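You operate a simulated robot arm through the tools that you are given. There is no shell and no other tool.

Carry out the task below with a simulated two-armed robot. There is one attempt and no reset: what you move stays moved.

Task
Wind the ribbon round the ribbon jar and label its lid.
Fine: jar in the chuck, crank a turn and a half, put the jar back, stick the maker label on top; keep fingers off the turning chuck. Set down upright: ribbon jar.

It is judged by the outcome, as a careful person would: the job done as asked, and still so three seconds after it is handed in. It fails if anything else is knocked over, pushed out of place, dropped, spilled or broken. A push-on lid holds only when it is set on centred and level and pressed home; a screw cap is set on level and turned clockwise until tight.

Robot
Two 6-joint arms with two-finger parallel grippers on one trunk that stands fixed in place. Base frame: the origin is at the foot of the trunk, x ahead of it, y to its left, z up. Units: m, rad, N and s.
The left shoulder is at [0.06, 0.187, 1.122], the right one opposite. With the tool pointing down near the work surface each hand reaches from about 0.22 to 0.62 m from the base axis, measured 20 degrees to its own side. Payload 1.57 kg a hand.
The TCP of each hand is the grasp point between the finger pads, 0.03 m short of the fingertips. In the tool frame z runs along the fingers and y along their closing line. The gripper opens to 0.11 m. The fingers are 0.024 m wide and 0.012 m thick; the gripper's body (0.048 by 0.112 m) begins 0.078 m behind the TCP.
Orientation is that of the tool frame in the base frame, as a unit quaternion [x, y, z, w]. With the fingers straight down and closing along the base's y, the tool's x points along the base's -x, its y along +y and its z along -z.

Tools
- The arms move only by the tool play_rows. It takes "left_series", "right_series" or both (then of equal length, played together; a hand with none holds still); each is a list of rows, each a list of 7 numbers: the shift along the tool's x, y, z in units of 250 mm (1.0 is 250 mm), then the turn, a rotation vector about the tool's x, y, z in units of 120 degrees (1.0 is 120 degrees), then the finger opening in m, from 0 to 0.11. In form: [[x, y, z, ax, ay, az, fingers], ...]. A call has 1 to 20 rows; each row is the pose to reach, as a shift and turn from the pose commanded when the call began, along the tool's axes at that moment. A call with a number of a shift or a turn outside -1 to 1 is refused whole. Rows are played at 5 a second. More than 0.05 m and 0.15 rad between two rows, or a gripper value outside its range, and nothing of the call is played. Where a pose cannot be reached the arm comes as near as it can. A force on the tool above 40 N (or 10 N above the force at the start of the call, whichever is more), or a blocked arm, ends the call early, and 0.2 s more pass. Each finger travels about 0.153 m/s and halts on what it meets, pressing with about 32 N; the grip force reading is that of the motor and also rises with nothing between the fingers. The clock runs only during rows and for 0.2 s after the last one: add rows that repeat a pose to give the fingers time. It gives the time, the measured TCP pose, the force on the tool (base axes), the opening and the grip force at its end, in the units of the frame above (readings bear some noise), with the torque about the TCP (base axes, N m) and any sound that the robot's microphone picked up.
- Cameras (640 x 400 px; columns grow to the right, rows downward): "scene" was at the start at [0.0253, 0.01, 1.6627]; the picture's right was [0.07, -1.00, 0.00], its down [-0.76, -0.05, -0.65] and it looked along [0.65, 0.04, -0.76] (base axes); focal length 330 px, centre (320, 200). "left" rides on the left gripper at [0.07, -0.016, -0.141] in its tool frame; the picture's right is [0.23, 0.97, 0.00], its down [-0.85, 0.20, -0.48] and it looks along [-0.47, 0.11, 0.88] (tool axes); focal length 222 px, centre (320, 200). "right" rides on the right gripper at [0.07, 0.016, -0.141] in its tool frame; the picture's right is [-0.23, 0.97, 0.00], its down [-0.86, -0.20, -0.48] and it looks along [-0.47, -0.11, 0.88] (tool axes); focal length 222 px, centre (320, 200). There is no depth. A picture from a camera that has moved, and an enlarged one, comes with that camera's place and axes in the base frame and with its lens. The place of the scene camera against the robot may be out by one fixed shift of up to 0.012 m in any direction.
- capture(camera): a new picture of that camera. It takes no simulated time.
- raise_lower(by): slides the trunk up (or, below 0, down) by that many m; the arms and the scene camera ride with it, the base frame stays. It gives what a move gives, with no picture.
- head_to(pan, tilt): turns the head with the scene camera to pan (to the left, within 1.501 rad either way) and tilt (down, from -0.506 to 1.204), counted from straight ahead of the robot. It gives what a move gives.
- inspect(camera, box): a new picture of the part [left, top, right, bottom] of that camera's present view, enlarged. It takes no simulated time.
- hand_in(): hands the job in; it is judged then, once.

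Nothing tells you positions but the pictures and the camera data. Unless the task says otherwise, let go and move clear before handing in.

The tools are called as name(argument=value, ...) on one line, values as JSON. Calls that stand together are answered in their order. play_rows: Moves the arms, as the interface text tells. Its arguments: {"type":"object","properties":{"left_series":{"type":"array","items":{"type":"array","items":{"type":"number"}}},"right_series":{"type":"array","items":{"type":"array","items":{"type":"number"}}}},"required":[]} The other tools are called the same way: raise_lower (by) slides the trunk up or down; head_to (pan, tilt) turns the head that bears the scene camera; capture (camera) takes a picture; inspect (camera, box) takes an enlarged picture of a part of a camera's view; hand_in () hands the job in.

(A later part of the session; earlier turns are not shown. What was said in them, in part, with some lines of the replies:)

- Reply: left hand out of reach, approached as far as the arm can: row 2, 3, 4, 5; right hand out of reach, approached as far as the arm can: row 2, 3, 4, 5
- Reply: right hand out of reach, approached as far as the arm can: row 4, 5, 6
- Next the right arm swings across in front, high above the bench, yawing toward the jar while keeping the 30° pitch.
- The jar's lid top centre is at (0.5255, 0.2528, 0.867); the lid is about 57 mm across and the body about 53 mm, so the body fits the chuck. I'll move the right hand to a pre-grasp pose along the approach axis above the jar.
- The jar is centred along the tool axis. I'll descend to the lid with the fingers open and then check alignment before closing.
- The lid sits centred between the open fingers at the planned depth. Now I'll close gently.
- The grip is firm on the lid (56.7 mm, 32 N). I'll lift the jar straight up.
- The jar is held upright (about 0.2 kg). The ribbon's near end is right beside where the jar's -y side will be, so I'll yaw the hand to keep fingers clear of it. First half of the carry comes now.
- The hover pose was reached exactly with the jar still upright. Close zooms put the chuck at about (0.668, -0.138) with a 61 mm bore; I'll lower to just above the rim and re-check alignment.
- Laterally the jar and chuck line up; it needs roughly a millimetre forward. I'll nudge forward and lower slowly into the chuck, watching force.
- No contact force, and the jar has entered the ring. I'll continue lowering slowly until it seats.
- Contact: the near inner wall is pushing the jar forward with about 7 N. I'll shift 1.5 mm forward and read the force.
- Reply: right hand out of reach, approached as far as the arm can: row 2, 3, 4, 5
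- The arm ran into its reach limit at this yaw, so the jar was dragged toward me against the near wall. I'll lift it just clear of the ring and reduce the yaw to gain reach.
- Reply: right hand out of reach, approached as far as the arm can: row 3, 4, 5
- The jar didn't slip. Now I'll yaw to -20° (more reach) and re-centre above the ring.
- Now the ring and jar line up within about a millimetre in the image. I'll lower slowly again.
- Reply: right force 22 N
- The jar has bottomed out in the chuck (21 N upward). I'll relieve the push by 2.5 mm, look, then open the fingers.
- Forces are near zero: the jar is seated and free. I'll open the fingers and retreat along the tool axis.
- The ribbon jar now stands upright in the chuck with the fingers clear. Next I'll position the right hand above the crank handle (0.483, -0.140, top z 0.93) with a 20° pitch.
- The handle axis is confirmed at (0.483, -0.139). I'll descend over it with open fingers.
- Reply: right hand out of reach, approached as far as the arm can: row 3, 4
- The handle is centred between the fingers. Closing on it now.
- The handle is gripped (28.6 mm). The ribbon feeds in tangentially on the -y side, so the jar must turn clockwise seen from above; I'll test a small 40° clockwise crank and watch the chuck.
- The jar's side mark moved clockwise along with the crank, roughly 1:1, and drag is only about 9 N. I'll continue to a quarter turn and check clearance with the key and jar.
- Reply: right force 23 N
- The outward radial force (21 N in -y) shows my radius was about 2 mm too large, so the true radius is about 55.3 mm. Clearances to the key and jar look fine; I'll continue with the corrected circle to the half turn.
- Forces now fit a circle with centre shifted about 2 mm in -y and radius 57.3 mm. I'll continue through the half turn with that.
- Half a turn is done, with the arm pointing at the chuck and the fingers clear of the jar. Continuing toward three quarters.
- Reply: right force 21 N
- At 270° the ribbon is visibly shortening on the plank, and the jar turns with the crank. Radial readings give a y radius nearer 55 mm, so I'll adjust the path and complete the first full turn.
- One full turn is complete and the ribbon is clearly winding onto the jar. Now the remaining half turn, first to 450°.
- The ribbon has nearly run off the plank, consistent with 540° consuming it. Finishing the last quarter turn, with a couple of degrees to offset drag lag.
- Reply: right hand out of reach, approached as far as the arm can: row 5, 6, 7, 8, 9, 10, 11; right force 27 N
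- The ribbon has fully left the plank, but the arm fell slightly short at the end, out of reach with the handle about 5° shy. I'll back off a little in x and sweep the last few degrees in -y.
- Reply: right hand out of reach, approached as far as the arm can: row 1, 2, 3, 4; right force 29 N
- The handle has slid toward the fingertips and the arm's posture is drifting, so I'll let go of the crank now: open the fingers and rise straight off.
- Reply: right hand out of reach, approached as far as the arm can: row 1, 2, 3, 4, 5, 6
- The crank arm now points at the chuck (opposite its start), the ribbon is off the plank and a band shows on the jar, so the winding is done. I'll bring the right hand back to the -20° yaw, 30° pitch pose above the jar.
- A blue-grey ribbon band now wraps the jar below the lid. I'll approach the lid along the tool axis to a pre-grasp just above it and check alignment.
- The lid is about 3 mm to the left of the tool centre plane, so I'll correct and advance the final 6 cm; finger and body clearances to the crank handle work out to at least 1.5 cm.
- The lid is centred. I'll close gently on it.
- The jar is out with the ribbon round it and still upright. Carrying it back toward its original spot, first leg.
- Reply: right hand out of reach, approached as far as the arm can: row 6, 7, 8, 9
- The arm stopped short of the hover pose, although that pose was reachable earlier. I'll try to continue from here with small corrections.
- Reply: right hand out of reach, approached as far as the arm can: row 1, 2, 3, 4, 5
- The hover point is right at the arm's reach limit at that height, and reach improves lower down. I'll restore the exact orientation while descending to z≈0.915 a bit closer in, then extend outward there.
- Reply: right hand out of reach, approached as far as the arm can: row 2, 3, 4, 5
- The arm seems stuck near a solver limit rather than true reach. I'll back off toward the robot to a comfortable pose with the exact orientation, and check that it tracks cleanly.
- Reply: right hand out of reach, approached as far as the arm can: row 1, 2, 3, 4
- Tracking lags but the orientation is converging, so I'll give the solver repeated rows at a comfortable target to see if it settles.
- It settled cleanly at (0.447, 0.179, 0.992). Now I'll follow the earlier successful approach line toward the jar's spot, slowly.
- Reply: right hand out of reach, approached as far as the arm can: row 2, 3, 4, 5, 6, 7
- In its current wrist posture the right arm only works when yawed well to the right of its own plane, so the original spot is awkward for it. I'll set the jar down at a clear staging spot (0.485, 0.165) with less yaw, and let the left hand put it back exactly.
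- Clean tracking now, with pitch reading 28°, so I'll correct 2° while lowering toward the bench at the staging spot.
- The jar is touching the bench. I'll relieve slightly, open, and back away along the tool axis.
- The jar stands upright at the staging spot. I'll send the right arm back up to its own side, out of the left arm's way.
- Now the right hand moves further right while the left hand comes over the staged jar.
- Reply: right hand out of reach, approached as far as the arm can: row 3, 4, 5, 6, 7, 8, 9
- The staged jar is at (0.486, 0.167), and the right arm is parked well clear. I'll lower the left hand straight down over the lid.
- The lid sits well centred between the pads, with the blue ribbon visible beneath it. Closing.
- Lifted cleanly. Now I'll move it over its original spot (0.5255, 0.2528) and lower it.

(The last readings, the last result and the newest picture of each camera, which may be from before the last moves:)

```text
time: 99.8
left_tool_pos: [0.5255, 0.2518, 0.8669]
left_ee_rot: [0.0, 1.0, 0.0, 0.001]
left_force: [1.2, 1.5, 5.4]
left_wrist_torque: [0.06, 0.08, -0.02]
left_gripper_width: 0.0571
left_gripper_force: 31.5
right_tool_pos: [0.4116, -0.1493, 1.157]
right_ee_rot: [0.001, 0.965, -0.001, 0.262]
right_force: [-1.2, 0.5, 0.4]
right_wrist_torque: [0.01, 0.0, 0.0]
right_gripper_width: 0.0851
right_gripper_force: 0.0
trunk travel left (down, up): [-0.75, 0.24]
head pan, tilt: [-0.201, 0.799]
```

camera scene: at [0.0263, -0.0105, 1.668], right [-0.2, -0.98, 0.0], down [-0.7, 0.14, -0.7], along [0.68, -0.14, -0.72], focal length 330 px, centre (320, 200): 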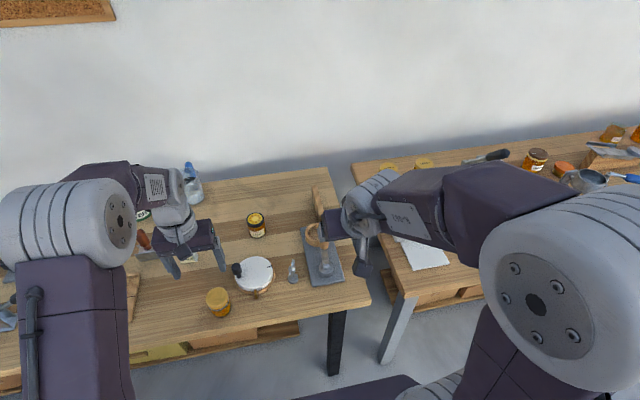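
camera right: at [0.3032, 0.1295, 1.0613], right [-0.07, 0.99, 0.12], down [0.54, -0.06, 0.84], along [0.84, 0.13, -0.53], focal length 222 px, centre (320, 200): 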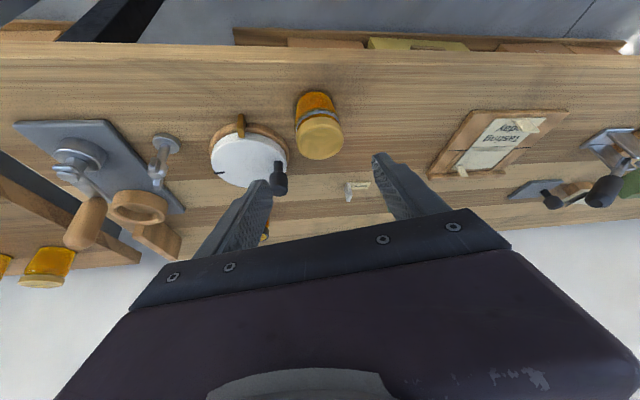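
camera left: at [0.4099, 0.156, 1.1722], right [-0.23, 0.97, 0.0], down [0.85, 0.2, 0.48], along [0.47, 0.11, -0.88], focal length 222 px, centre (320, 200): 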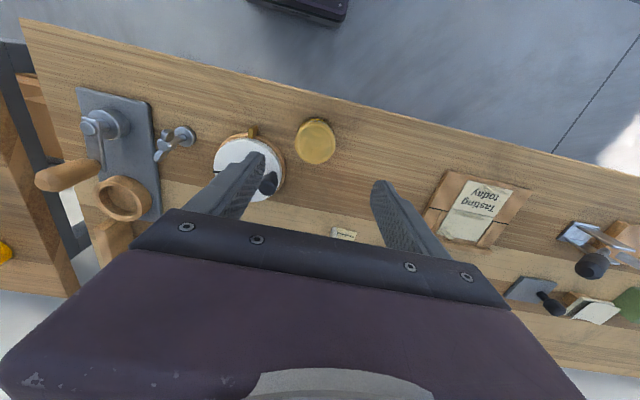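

The jar is down on its original spot. I'll release and rise.

play_rows(left_series=[[0, 0, -0.002, 0, 0, 0, 0.04], [0, 0, -0.002, 0, 0, 0, 0.058], [0, 0, -0.002, 0, 0, 0, 0.064], [0, 0, -0.002, 0, 0, 0, 0.072], [0, 0, -0.002, 0, 0, 0, 0.08], [0, 0, -0.002, 0, 0, 0, 0.08], [0, 0, -0.06, 0, 0, 0, 0.08], [0, 0, -0.18, 0, 0, 0, 0.08], [0, 0, -0.34, 0, 0, 0, 0.08], [0, 0, -0.5, 0, 0, 0, 0.08], [0, 0, -0.66, 0, 0, 0, 0.08], [0, 0, -0.66, 0, 0, 0, 0.08]])

capture(camera="left")

capture(camera="scene")

inspect(camera="left", box=[250, 80, 400, 220])

```text
time: 102.4
left_tool_pos: [0.526, 0.2516, 1.0322]
left_ee_rot: [0.0, 1.0, 0.0, -0.001]
left_force: [0.2, 0.1, 0.4]
left_wrist_torque: [0.0, 0.04, -0.02]
left_gripper_width: 0.0801
left_gripper_force: 0.0
right_tool_pos: [0.4122, -0.1481, 1.1563]
right_ee_rot: [0.001, 0.965, -0.002, 0.262]
right_force: [0.1, -0.3, -0.3]
right_wrist_torque: [-0.02, -0.01, 0.01]
right_gripper_width: 0.0849
right_gripper_force: 0.0
trunk travel left (down, up): [-0.75, 0.24]
head pan, tilt: [-0.201, 0.799]
```

```text
taken
camera left: at [0.4565, 0.2351, 1.1738], right [-0.23, 0.97, 0.0], down [0.85, 0.2, 0.48], along [0.47, 0.11, -0.88], focal length 222 px, centre (320, 200)
```

left: 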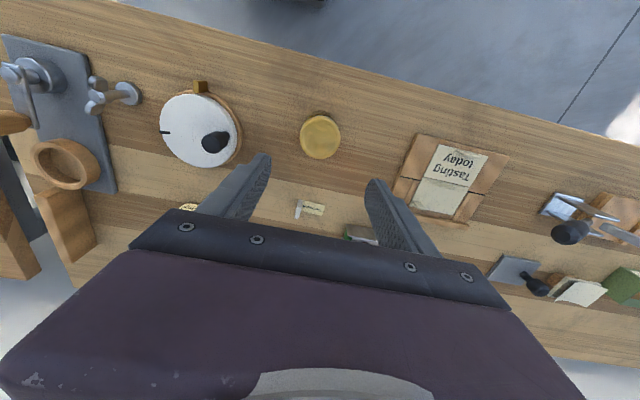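

```text
taken
camera scene: at [0.0276, -0.0109, 1.6679], right [-0.2, -0.98, 0.0], down [-0.7, 0.14, -0.7], along [0.68, -0.14, -0.72], focal length 330 px, centre (320, 200)
```

scene: 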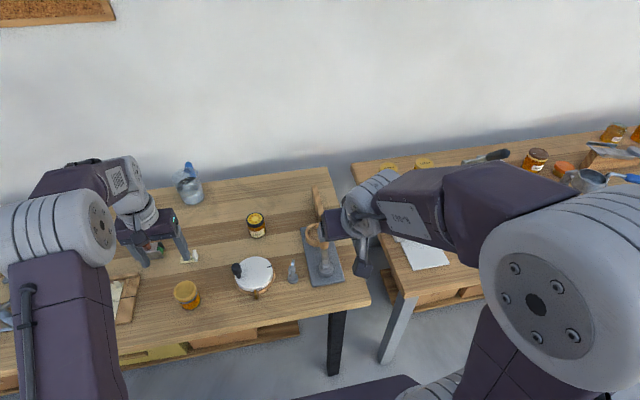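

```text
2.86 times, centred on (325, 150) of left
camera zoom: at [0.4565, 0.2351, 1.1738], right [-0.23, 0.97, 0.0], down [0.85, 0.2, 0.48], along [0.47, 0.11, -0.88], focal length 635 px, centre (306, 343)
```

zoom: 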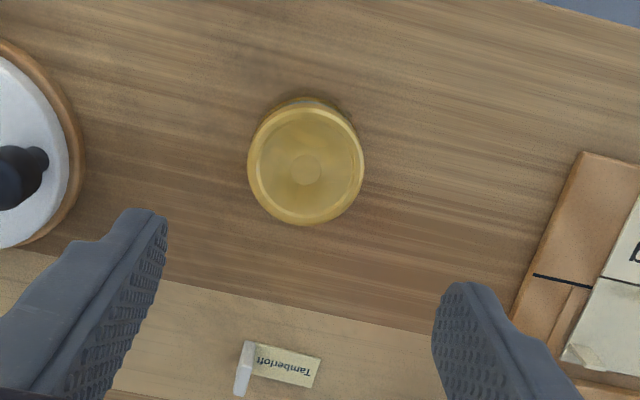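

The jar stands upright on its original spot with the ribbon on. For the label I need a pitched grasp, and lowering the trunk about 0.18 m keeps the left wrist out of the awkward posture that troubled the right arm. First I'll raise both hands well clear.

play_rows(left_series=[[0.02, 0, -0.14, 0, 0, 0, 0.08], [0.05, 0, -0.28, 0, 0, 0, 0.08], [0.08, 0, -0.42, 0, 0, 0, 0.08], [0.12, 0, -0.57, 0, 0, 0, 0.07], [0.16, 0, -0.72, 0, 0, 0, 0.06], [0.2, 0, -0.87, 0, 0, 0, 0.06], [0.2, 0, -0.87, 0, 0, 0, 0.06]], right_series=[[-0.05, 0, -0.03, 0, 0.042, 0, 0.085], [-0.11, 0, -0.07, 0, 0.084, 0, 0.085], [-0.17, 0, -0.11, 0, 0.127, 0, 0.085], [-0.23, 0, -0.15, 0, 0.169, 0, 0.085], [-0.285, 0, -0.185, 0, 0.211, 0, 0.085], [-0.337, 0, -0.219, 0, 0.253, 0, 0.085], [-0.337, 0, -0.219, 0, 0.253, 0, 0.085]])

capture(camera="scene")

capture(camera="right")

```text
time: 104.0
left_tool_pos: [0.4739, 0.251, 1.2461]
left_ee_rot: [-0.001, 1.0, 0.0, -0.001]
left_force: [0.9, 0.4, 0.6]
left_wrist_torque: [0.0, 0.0, 0.02]
left_gripper_width: 0.0599
left_gripper_force: 0.0
right_tool_pos: [0.4206, -0.1199, 1.1704]
right_ee_rot: [0.006, 0.991, -0.087, 0.1]
right_force: [-0.4, 0.0, 0.0]
right_wrist_torque: [0.01, 0.01, -0.01]
right_gripper_width: 0.085
right_gripper_force: 0.0
right hand out of reach, approached as far as the arm can: row 1, 2, 3, 4, 5, 6, 7
trunk travel left (down, up): [-0.75, 0.24]
head pan, tilt: [-0.201, 0.799]
```

```text
taken
camera scene: at [0.0277, -0.011, 1.6679], right [-0.2, -0.98, 0.0], down [-0.7, 0.14, -0.7], along [0.68, -0.14, -0.72], focal length 330 px, centre (320, 200)
```

scene: 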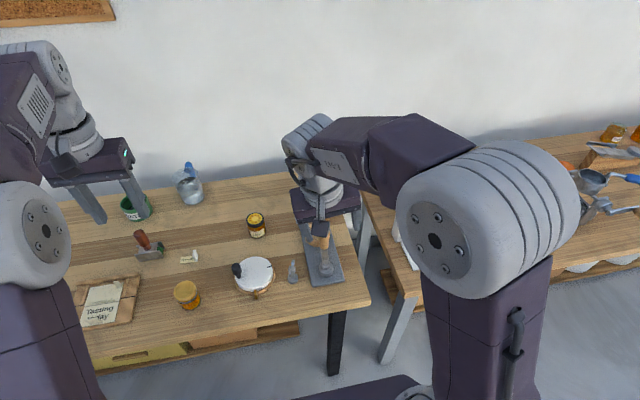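

```text
taken
camera right: at [0.3244, -0.0805, 1.2884], right [0.25, 0.96, -0.12], down [0.74, -0.11, 0.67], along [0.63, -0.26, -0.74], focal length 222 px, centre (320, 200)
```

right: 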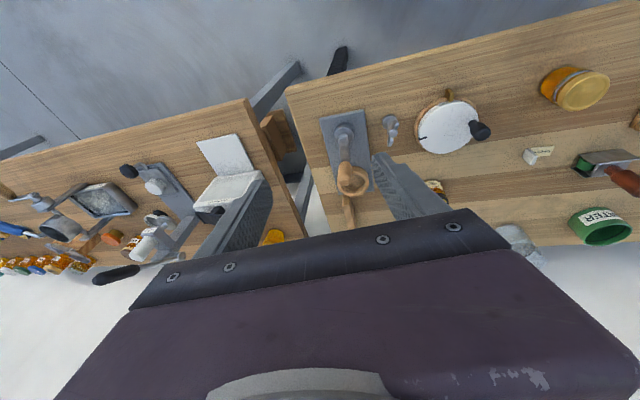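

Everything is clear beneath both hands, so I'll lower the trunk by 0.18 m.

raise_lower(by=-0.18)

capture(camera="scene")

capture(camera="left")

```text
time: 106.0
left_tool_pos: [0.4745, 0.2514, 1.0668]
left_ee_rot: [0.0, 1.0, 0.001, 0.001]
left_force: [0.0, -0.4, 0.0]
left_wrist_torque: [0.0, -0.06, 0.02]
left_gripper_width: 0.0599
left_gripper_force: 0.1
right_tool_pos: [0.4197, -0.1193, 0.9901]
right_ee_rot: [0.004, 0.991, -0.086, 0.101]
right_force: [0.2, -0.3, 0.0]
right_wrist_torque: [0.01, -0.05, 0.0]
right_gripper_width: 0.085
right_gripper_force: 0.1
trunk travel left (down, up): [-0.57, 0.42]
head pan, tilt: [-0.201, 0.799]
```

```text
taken
camera scene: at [0.0269, -0.0112, 1.488], right [-0.2, -0.98, 0.0], down [-0.7, 0.14, -0.7], along [0.68, -0.14, -0.72], focal length 330 px, centre (320, 200)
```

scene: 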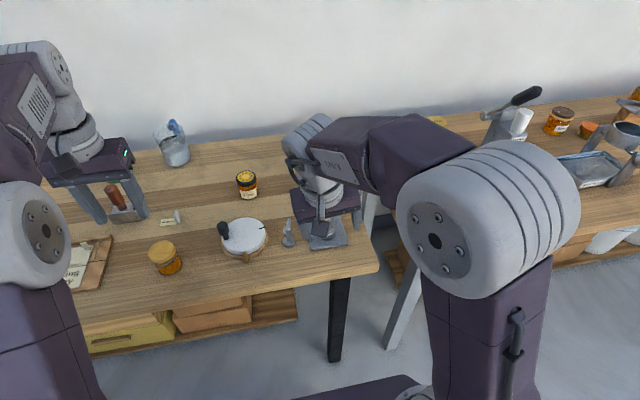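

```text
taken
camera left: at [0.4044, 0.235, 1.2081], right [-0.23, 0.97, 0.0], down [0.85, 0.2, 0.48], along [0.47, 0.11, -0.88], focal length 222 px, centre (320, 200)
```

left: 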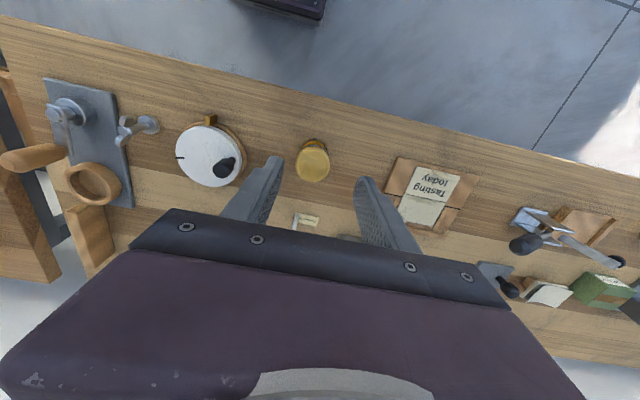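

Trunk lowered with everything undisturbed. Next the left hand pitches 30° and moves to a high hover short of the label tab.

play_rows(left_series=[[-0.085, -0.006, 0.03, 0, -0.05, 0, 0.06], [-0.17, -0.012, 0.06, 0, -0.1, 0, 0.06], [-0.255, -0.017, 0.09, 0, -0.15, 0, 0.06], [-0.34, -0.023, 0.12, 0, -0.2, 0, 0.05], [-0.422, -0.028, 0.148, 0, -0.25, 0, 0.05], [-0.422, -0.028, 0.148, 0, -0.25, 0, 0.05]])

capture(camera="left")

inspect(camera="left", box=[260, 70, 420, 200])

```text
time: 107.4
left_tool_pos: [0.5795, 0.2434, 1.0282]
left_ee_rot: [0.0, 0.966, 0.0, 0.26]
left_force: [-1.0, -0.3, -0.1]
left_wrist_torque: [-0.03, -0.03, -0.01]
left_gripper_width: 0.0501
left_gripper_force: 0.0
right_tool_pos: [0.419, -0.1198, 0.9893]
right_ee_rot: [0.006, 0.991, -0.086, 0.1]
right_force: [-0.6, 0.1, -0.2]
right_wrist_torque: [0.0, 0.04, 0.0]
right_gripper_width: 0.0849
right_gripper_force: 0.2
trunk travel left (down, up): [-0.57, 0.42]
head pan, tilt: [-0.201, 0.799]
```

```text
taken
camera left: at [0.4485, 0.2272, 1.1165], right [-0.2, 0.97, -0.11], down [0.5, 0.2, 0.84], along [0.84, 0.11, -0.53], focal length 222 px, centre (320, 200)
```

left: 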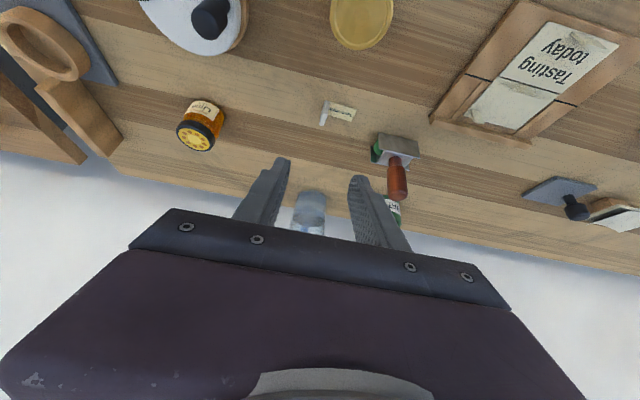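

```text
3.08 times, centred on (340, 135) of left
camera zoom: at [0.4485, 0.2272, 1.1165], right [-0.2, 0.97, -0.11], down [0.5, 0.2, 0.84], along [0.84, 0.11, -0.53], focal length 684 px, centre (258, 400)
```

zoom: 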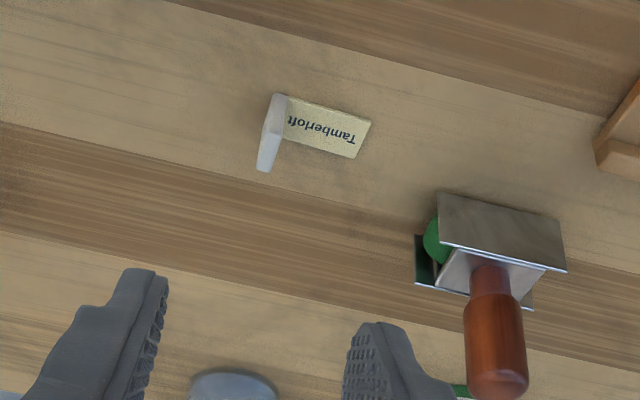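

The tag geometry checks out: tab at y≈0.245, x 0.664–0.689, top z≈0.826, with the label from y 0.2475 to 0.294. I'll move to a pre-grasp behind the tab.

play_rows(left_series=[[0.025, 0.001, 0.128, 0, 0, 0, 0.045], [0.05, 0.002, 0.256, 0, 0, 0, 0.04], [0.075, 0.003, 0.383, 0, 0, 0, 0.04], [0.099, 0.004, 0.511, 0, 0, 0, 0.04], [0.099, 0.004, 0.511, 0, 0, 0, 0.04]])

capture(camera="left")

inspect(camera="left", box=[240, 80, 400, 210])

```text
time: 108.6
left_tool_pos: [0.62, 0.2464, 0.907]
left_ee_rot: [0.0, 0.966, 0.001, 0.26]
left_force: [-0.5, -0.3, -1.1]
left_wrist_torque: [-0.02, -0.01, 0.0]
left_gripper_width: 0.0401
left_gripper_force: 0.0
right_tool_pos: [0.4195, -0.1208, 0.9895]
right_ee_rot: [0.006, 0.991, -0.087, 0.101]
right_force: [0.1, 0.7, -1.0]
right_wrist_torque: [0.02, 0.0, -0.01]
right_gripper_width: 0.0849
right_gripper_force: 0.0
trunk travel left (down, up): [-0.57, 0.42]
head pan, tilt: [-0.201, 0.799]
```

```text
taken
camera left: at [0.49, 0.2292, 0.9946], right [-0.2, 0.97, -0.11], down [0.5, 0.2, 0.84], along [0.84, 0.11, -0.53], focal length 222 px, centre (320, 200)
```

left: 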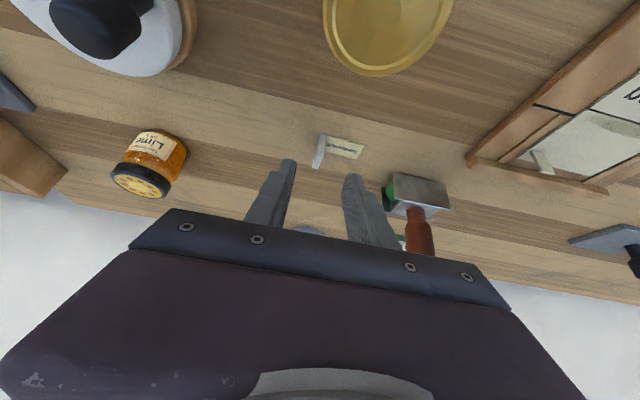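

```text
3.08 times, centred on (320, 145) of left
camera zoom: at [0.49, 0.2292, 0.9946], right [-0.2, 0.97, -0.11], down [0.5, 0.2, 0.84], along [0.84, 0.11, -0.53], focal length 684 px, centre (320, 369)
```

zoom: 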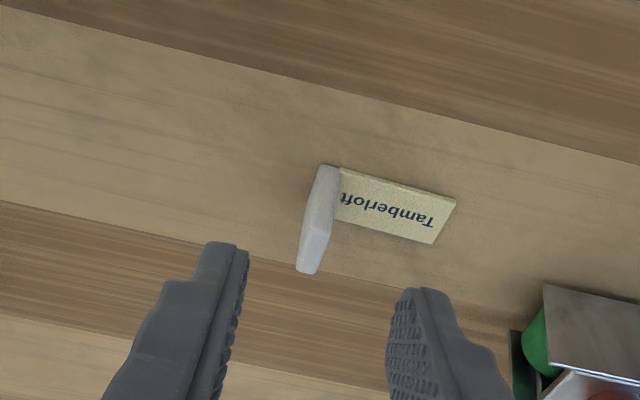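

Alignment is within a millimetre. I'll advance along the tool axis so the fingertips straddle the tab, stopping 5 mm above the bench.

play_rows(left_series=[[0, 0, 0.08, 0, 0, 0, 0.04], [0, 0, 0.16, 0, 0, 0, 0.04], [0, 0, 0.23, 0, 0, 0, 0.04], [0, 0, 0.28, 0, 0, 0, 0.04], [0, 0, 0.315, 0, 0, 0, 0.04], [0, 0, 0.315, 0, 0, 0, 0.04]])

inspect(camera="left", box=[250, 120, 390, 230])

inspect(camera="scene", box=[90, 130, 240, 270])

```text
time: 110.0
left_tool_pos: [0.6616, 0.2455, 0.8379]
left_ee_rot: [0.0, 0.966, 0.0, 0.259]
left_force: [-0.1, 0.0, 0.5]
left_wrist_torque: [0.01, -0.05, 0.03]
left_gripper_width: 0.0402
left_gripper_force: 0.0
right_tool_pos: [0.4184, -0.12, 0.9895]
right_ee_rot: [0.005, 0.991, -0.086, 0.101]
right_force: [-1.1, -0.2, -0.2]
right_wrist_torque: [-0.02, 0.03, 0.0]
right_gripper_width: 0.0848
right_gripper_force: 0.0
trunk travel left (down, up): [-0.57, 0.42]
head pan, tilt: [-0.201, 0.799]
```

```text
3.64 times, centred on (320, 175) of left
camera zoom: at [0.531, 0.2292, 0.9257], right [-0.2, 0.97, -0.11], down [0.5, 0.2, 0.84], along [0.84, 0.11, -0.53], focal length 808 px, centre (320, 291)
```

zoom: 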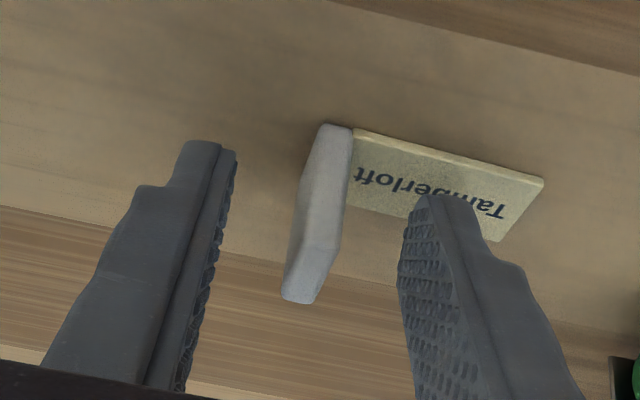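

```text
2.86 times, centred on (165, 200) of scene
camera zoom: at [0.0269, -0.0112, 1.488], right [-0.2, -0.98, 0.0], down [-0.7, 0.14, -0.7], along [0.68, -0.14, -0.72], focal length 943 px, centre (763, 200)
```

zoom: 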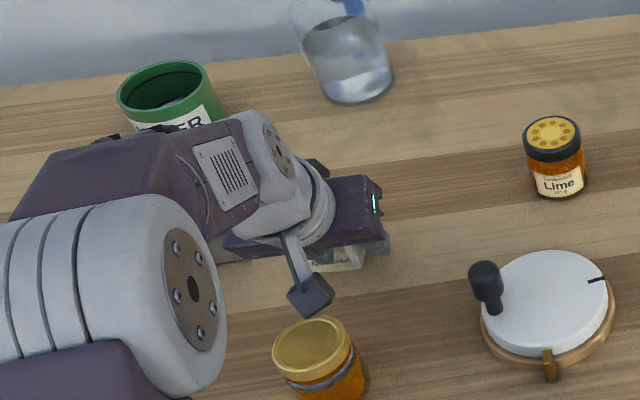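

The fingers straddle the tab evenly. Closing on it.

play_rows(left_series=[[0, 0, 0, 0, 0, 0, 0.03], [0, 0, 0, 0, 0, 0, 0.022], [0, 0, 0, 0, 0, 0, 0.015], [0, 0, 0, 0, 0, 0, 0.01], [0, 0, 0, 0, 0, 0, 0.006], [0, 0, 0, 0, 0, 0, 0.002], [0, 0, 0, 0, 0, 0, 0], [0, 0, 0, 0, 0, 0, 0]])

inspect(camera="left", box=[250, 120, 390, 230])

```text
time: 111.8
left_tool_pos: [0.6619, 0.2453, 0.8378]
left_ee_rot: [0.0, 0.966, 0.0, 0.259]
left_force: [1.3, -0.5, 0.3]
left_wrist_torque: [0.01, 0.0, -0.04]
left_gripper_width: 0.0055
left_gripper_force: 25.7
right_tool_pos: [0.4193, -0.1206, 0.9905]
right_ee_rot: [0.005, 0.991, -0.086, 0.1]
right_force: [0.1, 0.2, 0.1]
right_wrist_torque: [0.01, -0.03, 0.02]
right_gripper_width: 0.085
right_gripper_force: 0.1
trunk travel left (down, up): [-0.57, 0.42]
head pan, tilt: [-0.201, 0.799]
```

```text
3.64 times, centred on (320, 175) of left
camera zoom: at [0.5311, 0.2293, 0.9258], right [-0.2, 0.97, -0.11], down [0.5, 0.2, 0.84], along [0.84, 0.11, -0.53], focal length 808 px, centre (320, 291)
```

zoom: 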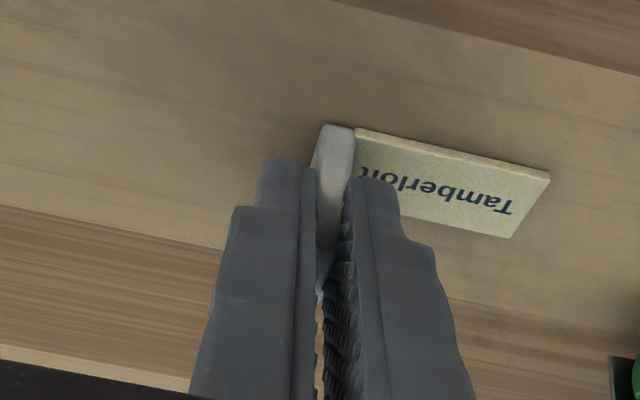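

Tab gripped (5.5 mm). Lifting the label straight up.

play_rows(left_series=[[-0.01, 0, -0.0173, 0, 0, 0, 0], [-0.03, 0, -0.052, 0, 0, 0, 0], [-0.07, 0, -0.1212, 0, 0, 0, 0], [-0.12, 0, -0.2078, 0, 0, 0, 0], [-0.17, 0, -0.2945, 0, 0, 0, 0], [-0.22, 0, -0.381, 0, 0, 0, 0], [-0.22, 0, -0.381, 0, 0, 0, 0]])

capture(camera="left")

inspect(camera="left", box=[250, 100, 410, 230])

```text
time: 113.4
left_tool_pos: [0.6612, 0.2437, 0.948]
left_ee_rot: [-0.001, 0.966, 0.0, 0.259]
left_force: [0.5, -0.2, -0.5]
left_wrist_torque: [-0.01, -0.01, 0.03]
left_gripper_width: 0.0055
left_gripper_force: 25.2
right_tool_pos: [0.4205, -0.1205, 0.9897]
right_ee_rot: [0.006, 0.991, -0.087, 0.101]
right_force: [-0.3, -0.4, -0.3]
right_wrist_torque: [0.02, -0.01, -0.02]
right_gripper_width: 0.0851
right_gripper_force: 0.2
trunk travel left (down, up): [-0.57, 0.42]
head pan, tilt: [-0.201, 0.799]
```

```text
taken
camera left: at [0.5312, 0.2282, 1.0355], right [-0.2, 0.97, -0.11], down [0.5, 0.2, 0.84], along [0.84, 0.11, -0.53], focal length 222 px, centre (320, 200)
```

left: 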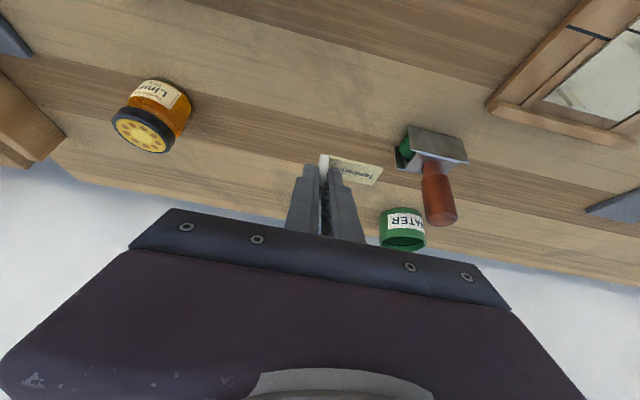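

```text
3.08 times, centred on (330, 165) of left
camera zoom: at [0.5312, 0.2282, 1.0355], right [-0.2, 0.97, -0.11], down [0.5, 0.2, 0.84], along [0.84, 0.11, -0.53], focal length 684 px, centre (289, 308)
```

zoom: 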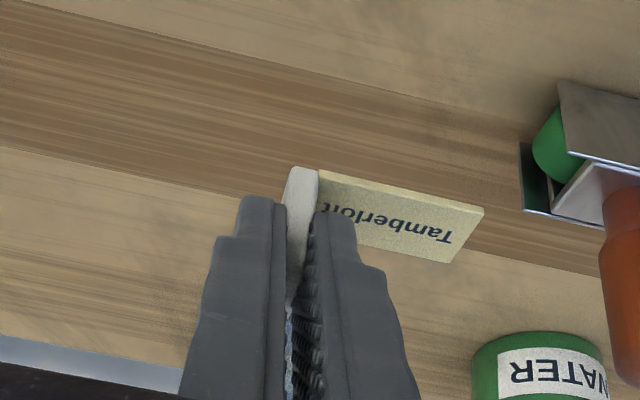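

The label came up flat and unchanged in the grip. Now I'll carry it back over the jar lid with about 4 cm clearance.

play_rows(left_series=[[0.08, -0.012, -0.046, 0, 0, 0, 0], [0.17, -0.025, -0.098, 0, 0, 0, 0], [0.26, -0.038, -0.15, 0, 0, 0, 0], [0.35, -0.052, -0.202, 0, 0, 0, 0], [0.44, -0.065, -0.254, 0, 0, 0, 0], [0.521, -0.077, -0.301, 0, 0, 0, 0], [0.521, -0.077, -0.301, 0, 0, 0, 0]])

capture(camera="left")

inspect(camera="left", box=[250, 90, 410, 230])

inspect(camera="scene", box=[100, 200, 240, 310])

```text
time: 115.0
left_tool_pos: [0.511, 0.2265, 0.9476]
left_ee_rot: [-0.001, 0.966, 0.0, 0.259]
left_force: [-0.2, 0.4, 0.5]
left_wrist_torque: [0.0, -0.03, 0.03]
left_gripper_width: 0.0055
left_gripper_force: 25.5
right_tool_pos: [0.4205, -0.1197, 0.9902]
right_ee_rot: [0.005, 0.991, -0.086, 0.101]
right_force: [0.8, -0.3, -0.6]
right_wrist_torque: [-0.01, 0.03, -0.01]
right_gripper_width: 0.085
right_gripper_force: 0.1
trunk travel left (down, up): [-0.57, 0.42]
head pan, tilt: [-0.201, 0.799]
```

```text
taken
camera left: at [0.3804, 0.2097, 1.0354], right [-0.2, 0.97, -0.11], down [0.5, 0.2, 0.84], along [0.84, 0.11, -0.53], focal length 222 px, centre (320, 200)
```

left: 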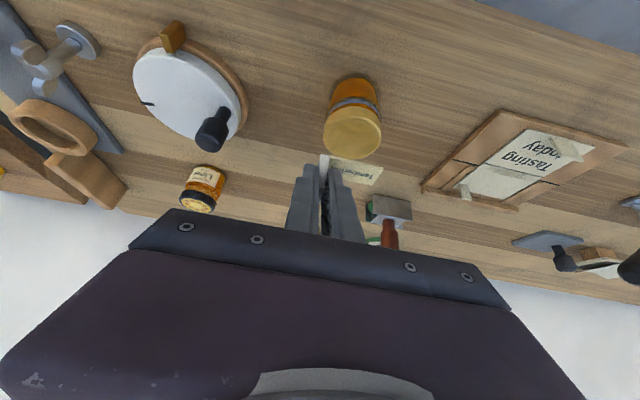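

```text
2.86 times, centred on (330, 160) of left
camera zoom: at [0.3804, 0.2097, 1.0354], right [-0.2, 0.97, -0.11], down [0.5, 0.2, 0.84], along [0.84, 0.11, -0.53], focal length 635 px, centre (291, 314)
```

zoom: 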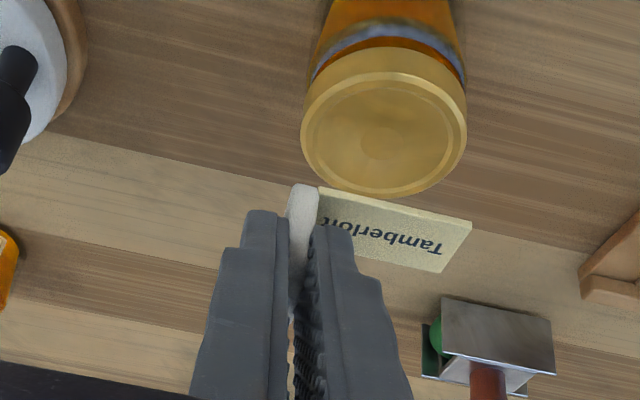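

```text
3.64 times, centred on (170, 255) of scene
camera zoom: at [0.0277, -0.011, 1.4879], right [-0.2, -0.98, 0.0], down [-0.7, 0.14, -0.7], along [0.68, -0.14, -0.72], focal length 1200 px, centre (866, 0)
```

zoom: 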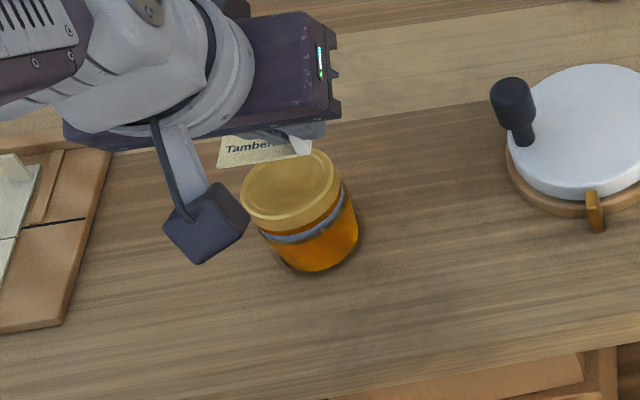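

The label centre is at (0.525, 0.252) versus the lid centre (0.526, 0.252), so nearly perfect. I'll lower it to just above the lid with a 1.4 mm forward correction.

play_rows(left_series=[[0.015, 0, 0.029, 0, 0, 0, 0], [0.035, 0, 0.064, 0, 0, 0, 0], [0.051, 0, 0.099, 0, 0, 0, 0], [0.063, 0, 0.12, 0, 0, 0, 0], [0.063, 0, 0.12, 0, 0, 0, 0]])

inspect(camera="left", box=[250, 90, 410, 230])

inspect(camera="scene", box=[120, 210, 220, 290])

```text
time: 116.2
left_tool_pos: [0.5117, 0.2262, 0.9135]
left_ee_rot: [0.0, 0.966, 0.0, 0.258]
left_force: [0.7, 0.2, 0.0]
left_wrist_torque: [0.03, -0.04, -0.01]
left_gripper_width: 0.0055
left_gripper_force: 26.1
right_tool_pos: [0.4194, -0.1202, 0.9894]
right_ee_rot: [0.006, 0.991, -0.087, 0.1]
right_force: [0.1, -0.4, 0.2]
right_wrist_torque: [0.01, 0.01, -0.03]
right_gripper_width: 0.0851
right_gripper_force: 0.0
trunk travel left (down, up): [-0.57, 0.42]
head pan, tilt: [-0.201, 0.799]
```

```text
2.86 times, centred on (330, 160) of left
camera zoom: at [0.3818, 0.2094, 1.0019], right [-0.2, 0.97, -0.11], down [0.5, 0.2, 0.84], along [0.84, 0.11, -0.53], focal length 635 px, centre (291, 314)
```

zoom: 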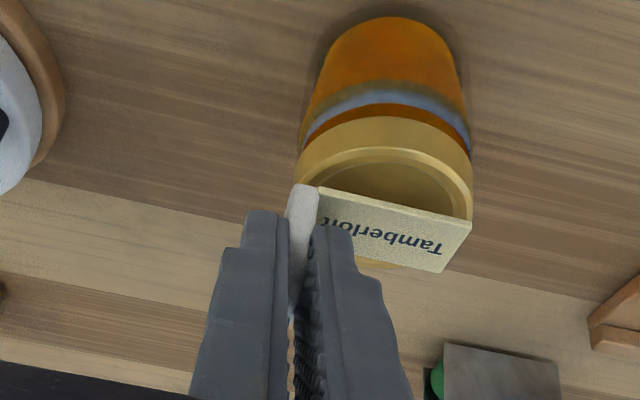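

```text
5.00 times, centred on (170, 250) of scene
camera zoom: at [0.027, -0.0112, 1.488], right [-0.2, -0.98, 0.0], down [-0.7, 0.14, -0.7], along [0.68, -0.14, -0.72], focal length 1650 px, centre (1070, -50)
```

zoom: 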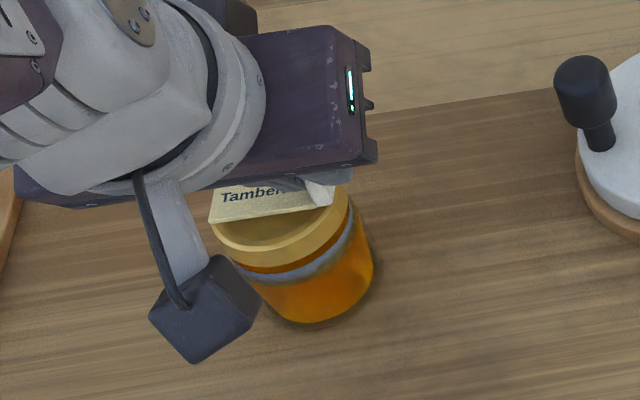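

play_rows(left_series=[[0.006, 0, 0.0104, 0, 0, 0, 0], [0.011, 0, 0.0191, 0, 0, 0, 0], [0.015, 0, 0.026, 0, 0, 0, 0], [0.015, 0, 0.026, 0, 0, 0, 0]])

inspect(camera="left", box=[250, 90, 410, 230])

```text
time: 117.2
left_tool_pos: [0.5111, 0.2255, 0.9076]
left_ee_rot: [0.0, 0.965, 0.001, 0.261]
left_force: [0.4, -0.9, 7.9]
left_wrist_torque: [0.0, -0.1, 0.0]
left_gripper_width: 0.0054
left_gripper_force: 25.7
right_tool_pos: [0.4194, -0.1207, 0.9905]
right_ee_rot: [0.006, 0.991, -0.086, 0.102]
right_force: [-0.5, 0.0, -0.5]
right_wrist_torque: [-0.01, 0.0, 0.0]
right_gripper_width: 0.0852
right_gripper_force: 0.0
trunk travel left (down, up): [-0.57, 0.42]
head pan, tilt: [-0.201, 0.799]
```

```text
2.86 times, centred on (330, 160) of left
camera zoom: at [0.3809, 0.2097, 0.995], right [-0.2, 0.97, -0.11], down [0.5, 0.2, 0.84], along [0.84, 0.11, -0.52], focal length 635 px, centre (291, 314)
```

zoom: 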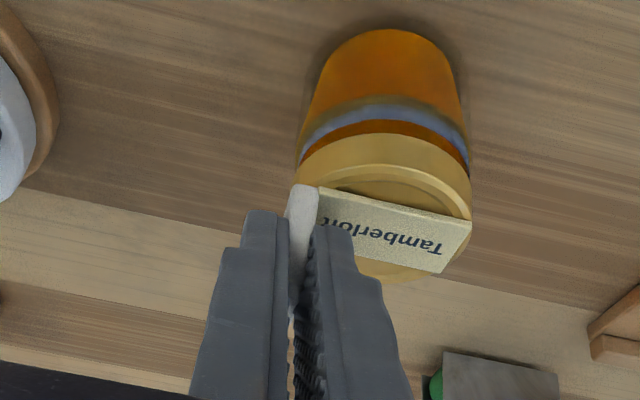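

The label has touched the lid, centred (8 N). I'll press a little more and hold.

play_rows(left_series=[[0.002, 0, 0.0035, 0, 0, 0, 0], [0.004, 0, 0.0069, 0, 0, 0, 0], [0.004, 0, 0.0069, 0, 0, 0, 0], [0.004, 0, 0.0069, 0, 0, 0, 0]])

```text
time: 118.2
left_tool_pos: [0.5107, 0.2251, 0.9067]
left_ee_rot: [0.0, 0.965, 0.0, 0.262]
left_force: [2.3, -1.0, 21.0]
left_wrist_torque: [0.02, -0.27, -0.02]
left_gripper_width: 0.0053
left_gripper_force: 25.4
right_tool_pos: [0.418, -0.1207, 0.9905]
right_ee_rot: [0.005, 0.991, -0.086, 0.102]
right_force: [0.0, -0.2, -0.4]
right_wrist_torque: [0.02, 0.03, -0.02]
right_gripper_width: 0.0851
right_gripper_force: 0.1
trunk travel left (down, up): [-0.57, 0.42]
head pan, tilt: [-0.201, 0.799]
```

play_rows(left_series=[[-0.003, 0, -0.0052, 0, 0, 0, 0], [-0.003, 0, -0.0052, 0, 0, 0, 0.006], [-0.003, 0, -0.0052, 0, 0, 0, 0.009], [-0.003, 0, -0.0052, 0, 0, 0, 0.014], [-0.003, 0, -0.0052, 0, 0, 0, 0.022], [-0.003, 0, -0.0052, 0, 0, 0, 0.03], [-0.003, 0, -0.0052, 0, 0, 0, 0.03]])

inspect(camera="left", box=[250, 90, 410, 230])

```text
time: 119.8
left_tool_pos: [0.511, 0.2272, 0.9078]
left_ee_rot: [0.0, 0.966, -0.001, 0.258]
left_force: [0.8, -0.2, 0.8]
left_wrist_torque: [0.01, 0.0, 0.0]
left_gripper_width: 0.0299
left_gripper_force: 0.0
right_tool_pos: [0.4201, -0.1204, 0.9902]
right_ee_rot: [0.005, 0.991, -0.086, 0.101]
right_force: [0.0, 0.1, -0.7]
right_wrist_torque: [0.0, 0.01, 0.01]
right_gripper_width: 0.0848
right_gripper_force: 0.0
trunk travel left (down, up): [-0.57, 0.42]
head pan, tilt: [-0.201, 0.799]
```

```text
2.86 times, centred on (330, 160) of left
camera zoom: at [0.3817, 0.2104, 0.9942], right [-0.2, 0.97, -0.11], down [0.5, 0.2, 0.84], along [0.84, 0.11, -0.53], focal length 635 px, centre (291, 314)
```

zoom: 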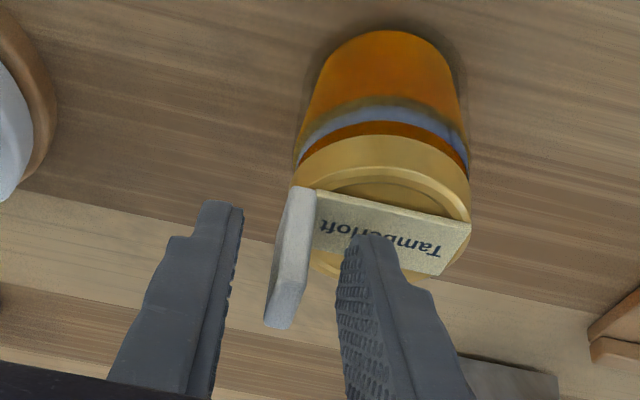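

The label sits flat on the lid and the fingers are clear of the tab. Rising straight up.

play_rows(left_series=[[-0.016, 0, -0.0277, 0, 0, 0, 0.03], [-0.04, 0, -0.0693, 0, 0, 0, 0.03], [-0.08, 0, -0.1386, 0, 0, 0, 0.03], [-0.14, 0, -0.2425, 0, 0, 0, 0.03], [-0.2, 0, -0.3464, 0, 0, 0, 0.03], [-0.26, 0, -0.45, 0, 0, 0, 0.03], [-0.26, 0, -0.45, 0, 0, 0, 0.03]])

capture(camera="left")

inspect(camera="left", box=[270, 40, 410, 190])

inspect(camera="scene", box=[120, 210, 220, 290])

```text
time: 121.4
left_tool_pos: [0.5133, 0.2256, 1.0353]
left_ee_rot: [-0.001, 0.966, 0.0, 0.259]
left_force: [-0.6, 0.2, 0.2]
left_wrist_torque: [0.02, -0.03, -0.02]
left_gripper_width: 0.0302
left_gripper_force: 0.0
right_tool_pos: [0.4204, -0.1204, 0.9894]
right_ee_rot: [0.005, 0.991, -0.087, 0.1]
right_force: [-0.2, -0.3, -0.6]
right_wrist_torque: [-0.01, -0.02, -0.03]
right_gripper_width: 0.0851
right_gripper_force: 0.0
trunk travel left (down, up): [-0.57, 0.42]
head pan, tilt: [-0.201, 0.799]
```

```text
taken
camera left: at [0.382, 0.2096, 1.1229], right [-0.2, 0.97, -0.11], down [0.5, 0.2, 0.84], along [0.84, 0.11, -0.53], focal length 222 px, centre (320, 200)
```

left: 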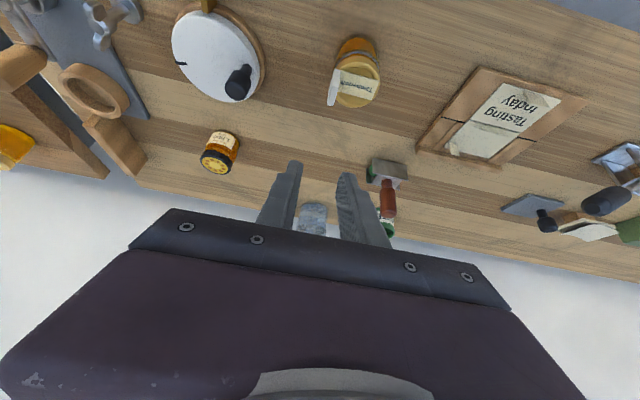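

```text
2.67 times, centred on (340, 115) of left
camera zoom: at [0.382, 0.2096, 1.1229], right [-0.2, 0.97, -0.11], down [0.5, 0.2, 0.84], along [0.84, 0.11, -0.53], focal length 592 px, centre (267, 427)
```

zoom: 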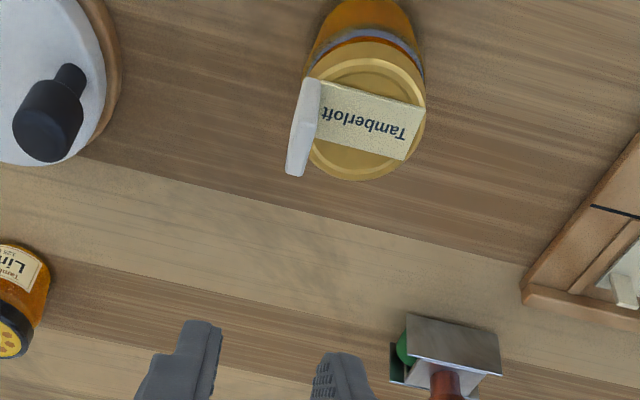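

```text
5.00 times, centred on (170, 250) of scene
camera zoom: at [0.0274, -0.011, 1.4879], right [-0.2, -0.98, 0.0], down [-0.7, 0.14, -0.7], along [0.68, -0.14, -0.72], focal length 1650 px, centre (1070, -50)
```

zoom: 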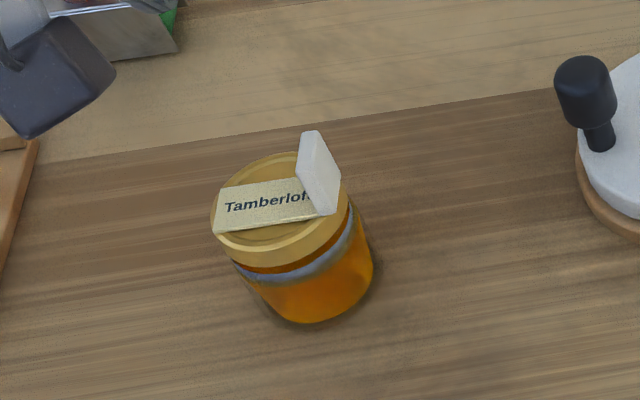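

The "Tamberloft" label lies flat and centred on the lid, its text facing up. To make sure it is properly stuck I'll straighten the left hand, close the fingers and press gently on the label's centre.

play_rows(left_series=[[0.01, 0.023, 0, 0, 0.05, 0, 0.02], [0.025, 0.046, 0.04, 0, 0.1, 0, 0.01], [0.04, 0.07, 0.1, 0, 0.15, 0, 0], [0.06, 0.093, 0.17, 0, 0.2, 0, 0], [0.076, 0.116, 0.233, 0, 0.25, 0, 0], [0.076, 0.116, 0.233, 0, 0.25, 0, 0]])

capture(camera="left")

inspect(camera="left", box=[240, 110, 400, 240])

```text
time: 122.8
left_tool_pos: [0.5245, 0.2541, 0.9763]
left_ee_rot: [-0.001, 1.0, 0.0, 0.0]
left_force: [-0.1, -0.1, 0.3]
left_wrist_torque: [0.0, 0.0, 0.0]
left_gripper_width: 0.0002
left_gripper_force: 20.6
right_tool_pos: [0.4187, -0.1224, 0.9907]
right_ee_rot: [0.006, 0.991, -0.085, 0.101]
right_force: [-0.8, 0.2, -0.3]
right_wrist_torque: [0.01, 0.0, -0.04]
right_gripper_width: 0.085
right_gripper_force: 0.1
trunk travel left (down, up): [-0.57, 0.42]
head pan, tilt: [-0.201, 0.799]
```

```text
taken
camera left: at [0.4554, 0.2379, 1.118], right [-0.23, 0.97, 0.0], down [0.86, 0.2, 0.48], along [0.47, 0.11, -0.88], focal length 222 px, centre (320, 200)
```

left: 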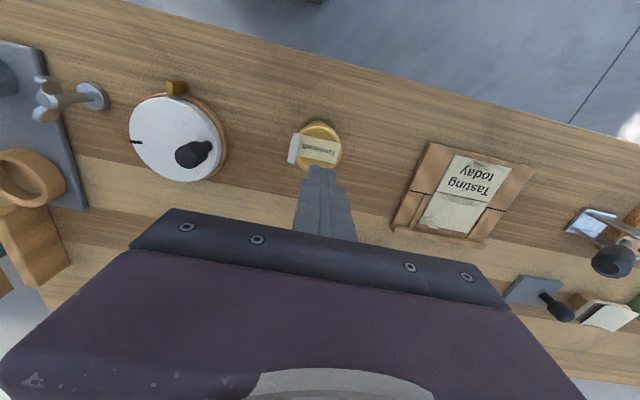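

```text
3.08 times, centred on (320, 175) of left
camera zoom: at [0.4554, 0.2379, 1.118], right [-0.23, 0.97, 0.0], down [0.86, 0.2, 0.48], along [0.47, 0.11, -0.88], focal length 684 px, centre (320, 277)
```

zoom: 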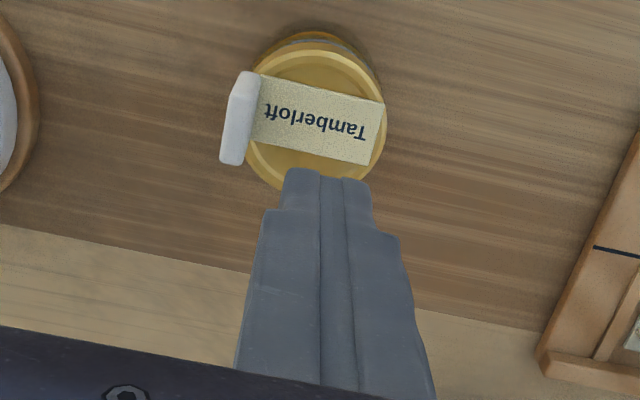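

play_rows(left_series=[[0, 0, 0.12, 0, 0, 0, 0], [0, 0, 0.22, 0, 0, 0, 0], [0, 0, 0.28, 0, 0, 0, 0], [0, 0, 0.296, 0, 0, 0, 0], [0, 0, 0.296, 0, 0, 0, 0]])

inspect(camera="left", box=[240, 110, 400, 240])

```text
time: 124.0
left_tool_pos: [0.5236, 0.2554, 0.9028]
left_ee_rot: [-0.001, 1.0, 0.0, 0.0]
left_force: [0.5, 1.4, 3.5]
left_wrist_torque: [0.03, -0.03, -0.01]
left_gripper_width: 0.0002
left_gripper_force: 21.3
right_tool_pos: [0.4197, -0.1214, 0.9894]
right_ee_rot: [0.005, 0.991, -0.086, 0.101]
right_force: [0.3, -0.8, -0.4]
right_wrist_torque: [0.03, -0.04, 0.0]
right_gripper_width: 0.0851
right_gripper_force: 0.0
trunk travel left (down, up): [-0.57, 0.42]
head pan, tilt: [-0.201, 0.799]
```

```text
3.08 times, centred on (320, 175) of left
camera zoom: at [0.4553, 0.2396, 1.0445], right [-0.23, 0.97, 0.0], down [0.85, 0.2, 0.48], along [0.47, 0.11, -0.88], focal length 684 px, centre (320, 277)
```

zoom: 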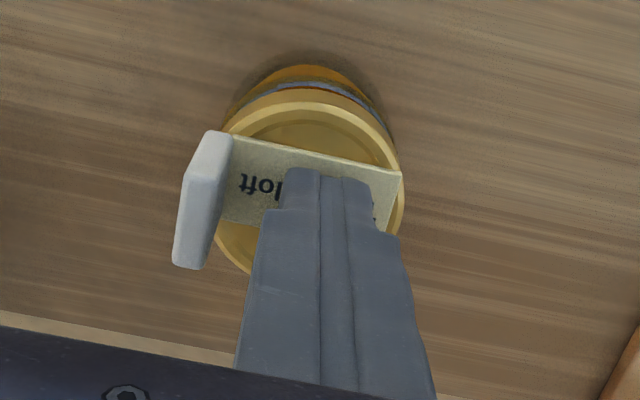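

Light contact on the label centre. I'll press about 1 mm more, hold, then lift away.

play_rows(left_series=[[0, 0, 0.003, 0, 0, 0, 0], [0, 0, 0.005, 0, 0, 0, 0], [0, 0, 0.005, 0, 0, 0, 0], [0, 0, 0.005, 0, 0, 0, 0]])

play_rows(left_series=[[0, 0, -0.02, 0, 0, 0, 0], [0, 0, -0.1, 0, 0, 0, 0], [0, 0, -0.25, 0, 0, 0, 0], [0, 0, -0.4, 0, 0, 0, 0], [0.05, 0.05, -0.55, 0, 0, 0, 0], [0.1, 0.1, -0.7, 0, 0, 0, 0.02], [0.1, 0.1, -0.7, 0, 0, 0, 0.04]])

capture(camera="scene")

inspect(camera="scene", box=[110, 190, 230, 300])

capture(camera="left")

```text
time: 125.0
left_tool_pos: [0.5249, 0.2558, 0.9022]
left_ee_rot: [-0.001, 1.0, 0.0, 0.002]
left_force: [2.3, 5.7, 14.8]
left_wrist_torque: [0.11, -0.07, 0.0]
left_gripper_width: 0.0
left_gripper_force: 21.4
right_tool_pos: [0.4184, -0.1215, 0.9911]
right_ee_rot: [0.005, 0.991, -0.086, 0.101]
right_force: [0.3, 0.1, 0.2]
right_wrist_torque: [0.01, 0.0, 0.0]
right_gripper_width: 0.0848
right_gripper_force: 0.0
trunk travel left (down, up): [-0.57, 0.42]
head pan, tilt: [-0.201, 0.799]
```

```text
time: 126.6
left_tool_pos: [0.5005, 0.2827, 1.0758]
left_ee_rot: [0.0, 1.0, 0.0, 0.0]
left_force: [0.4, -0.5, 1.0]
left_wrist_torque: [0.01, -0.03, -0.04]
left_gripper_width: 0.0402
left_gripper_force: 0.0
right_tool_pos: [0.4196, -0.1203, 0.9883]
right_ee_rot: [0.006, 0.991, -0.086, 0.101]
right_force: [-0.3, 0.0, -0.7]
right_wrist_torque: [0.01, -0.01, -0.03]
right_gripper_width: 0.0849
right_gripper_force: 0.0
trunk travel left (down, up): [-0.57, 0.42]
head pan, tilt: [-0.201, 0.799]
```

```text
taken
camera scene: at [0.0275, -0.0113, 1.4879], right [-0.2, -0.98, 0.0], down [-0.7, 0.14, -0.7], along [0.68, -0.14, -0.72], focal length 330 px, centre (320, 200)
```

scene: 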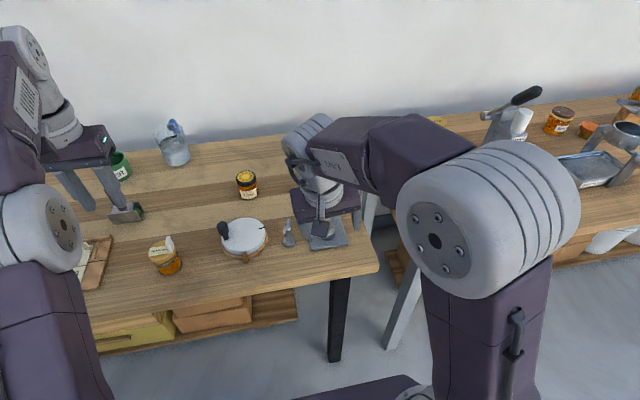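

```text
3.64 times, centred on (170, 245) of scene
camera zoom: at [0.0275, -0.0113, 1.4879], right [-0.2, -0.98, 0.0], down [-0.7, 0.14, -0.7], along [0.68, -0.14, -0.72], focal length 1200 px, centre (866, 36)
```

zoom: 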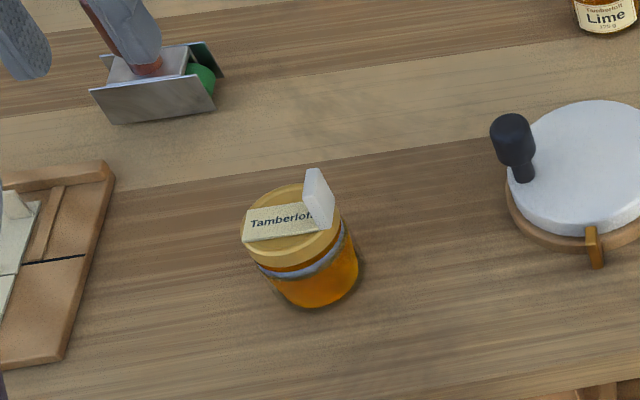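

```text
taken
camera left: at [0.4317, 0.2662, 1.2177], right [-0.23, 0.97, 0.0], down [0.86, 0.2, 0.48], along [0.47, 0.11, -0.88], focal length 222 px, centre (320, 200)
```

left: 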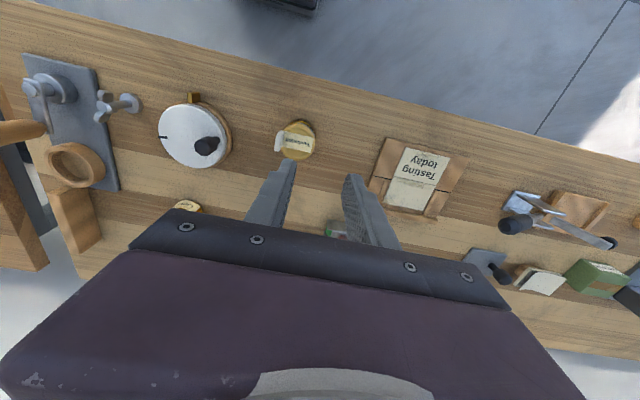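

Everything checks out: the ribbon jar stands upright on its original spot, the blue ribbon is round it and the "Tamberloft" label lies flat and centred on the lid. The chuck is empty, the crank is about a turn and a half on, nothing else has moved, and both hands are clear. Handing in now.

hand_in()

```text
The job is handed in.
```

The ribbon is wound round the ribbon jar and the "Tamberloft" label is on its lid. I've handed the job in, and no result has come back yet.

- **Winding:** I set the jar in the chuck and cranked about one and a half turns. The ribbon ran fully off its rail onto the jar. The last few degrees were awkward because the right arm hit its reach limit. From the pictures, the handle ended about 2° past exactly one and a half turns. No finger touched the chuck.
- **Putting it back:** The right arm could not reach the jar's spot cleanly after cranking. It set the jar down on a clear part of the bench, and the left hand put it back in place. The jar stands upright within about 2 mm of where it started.
- **Label:** It lies flat, centred and text up, and I pressed it down twice (about 21 N, then 15 N). Its white pull tab is still attached and stands up at one edge of the lid.

In the last pictures nothing else on the bench had moved. Both hands were open and clear. The trunk is still lowered 0.18 m, which I did to reach the label.
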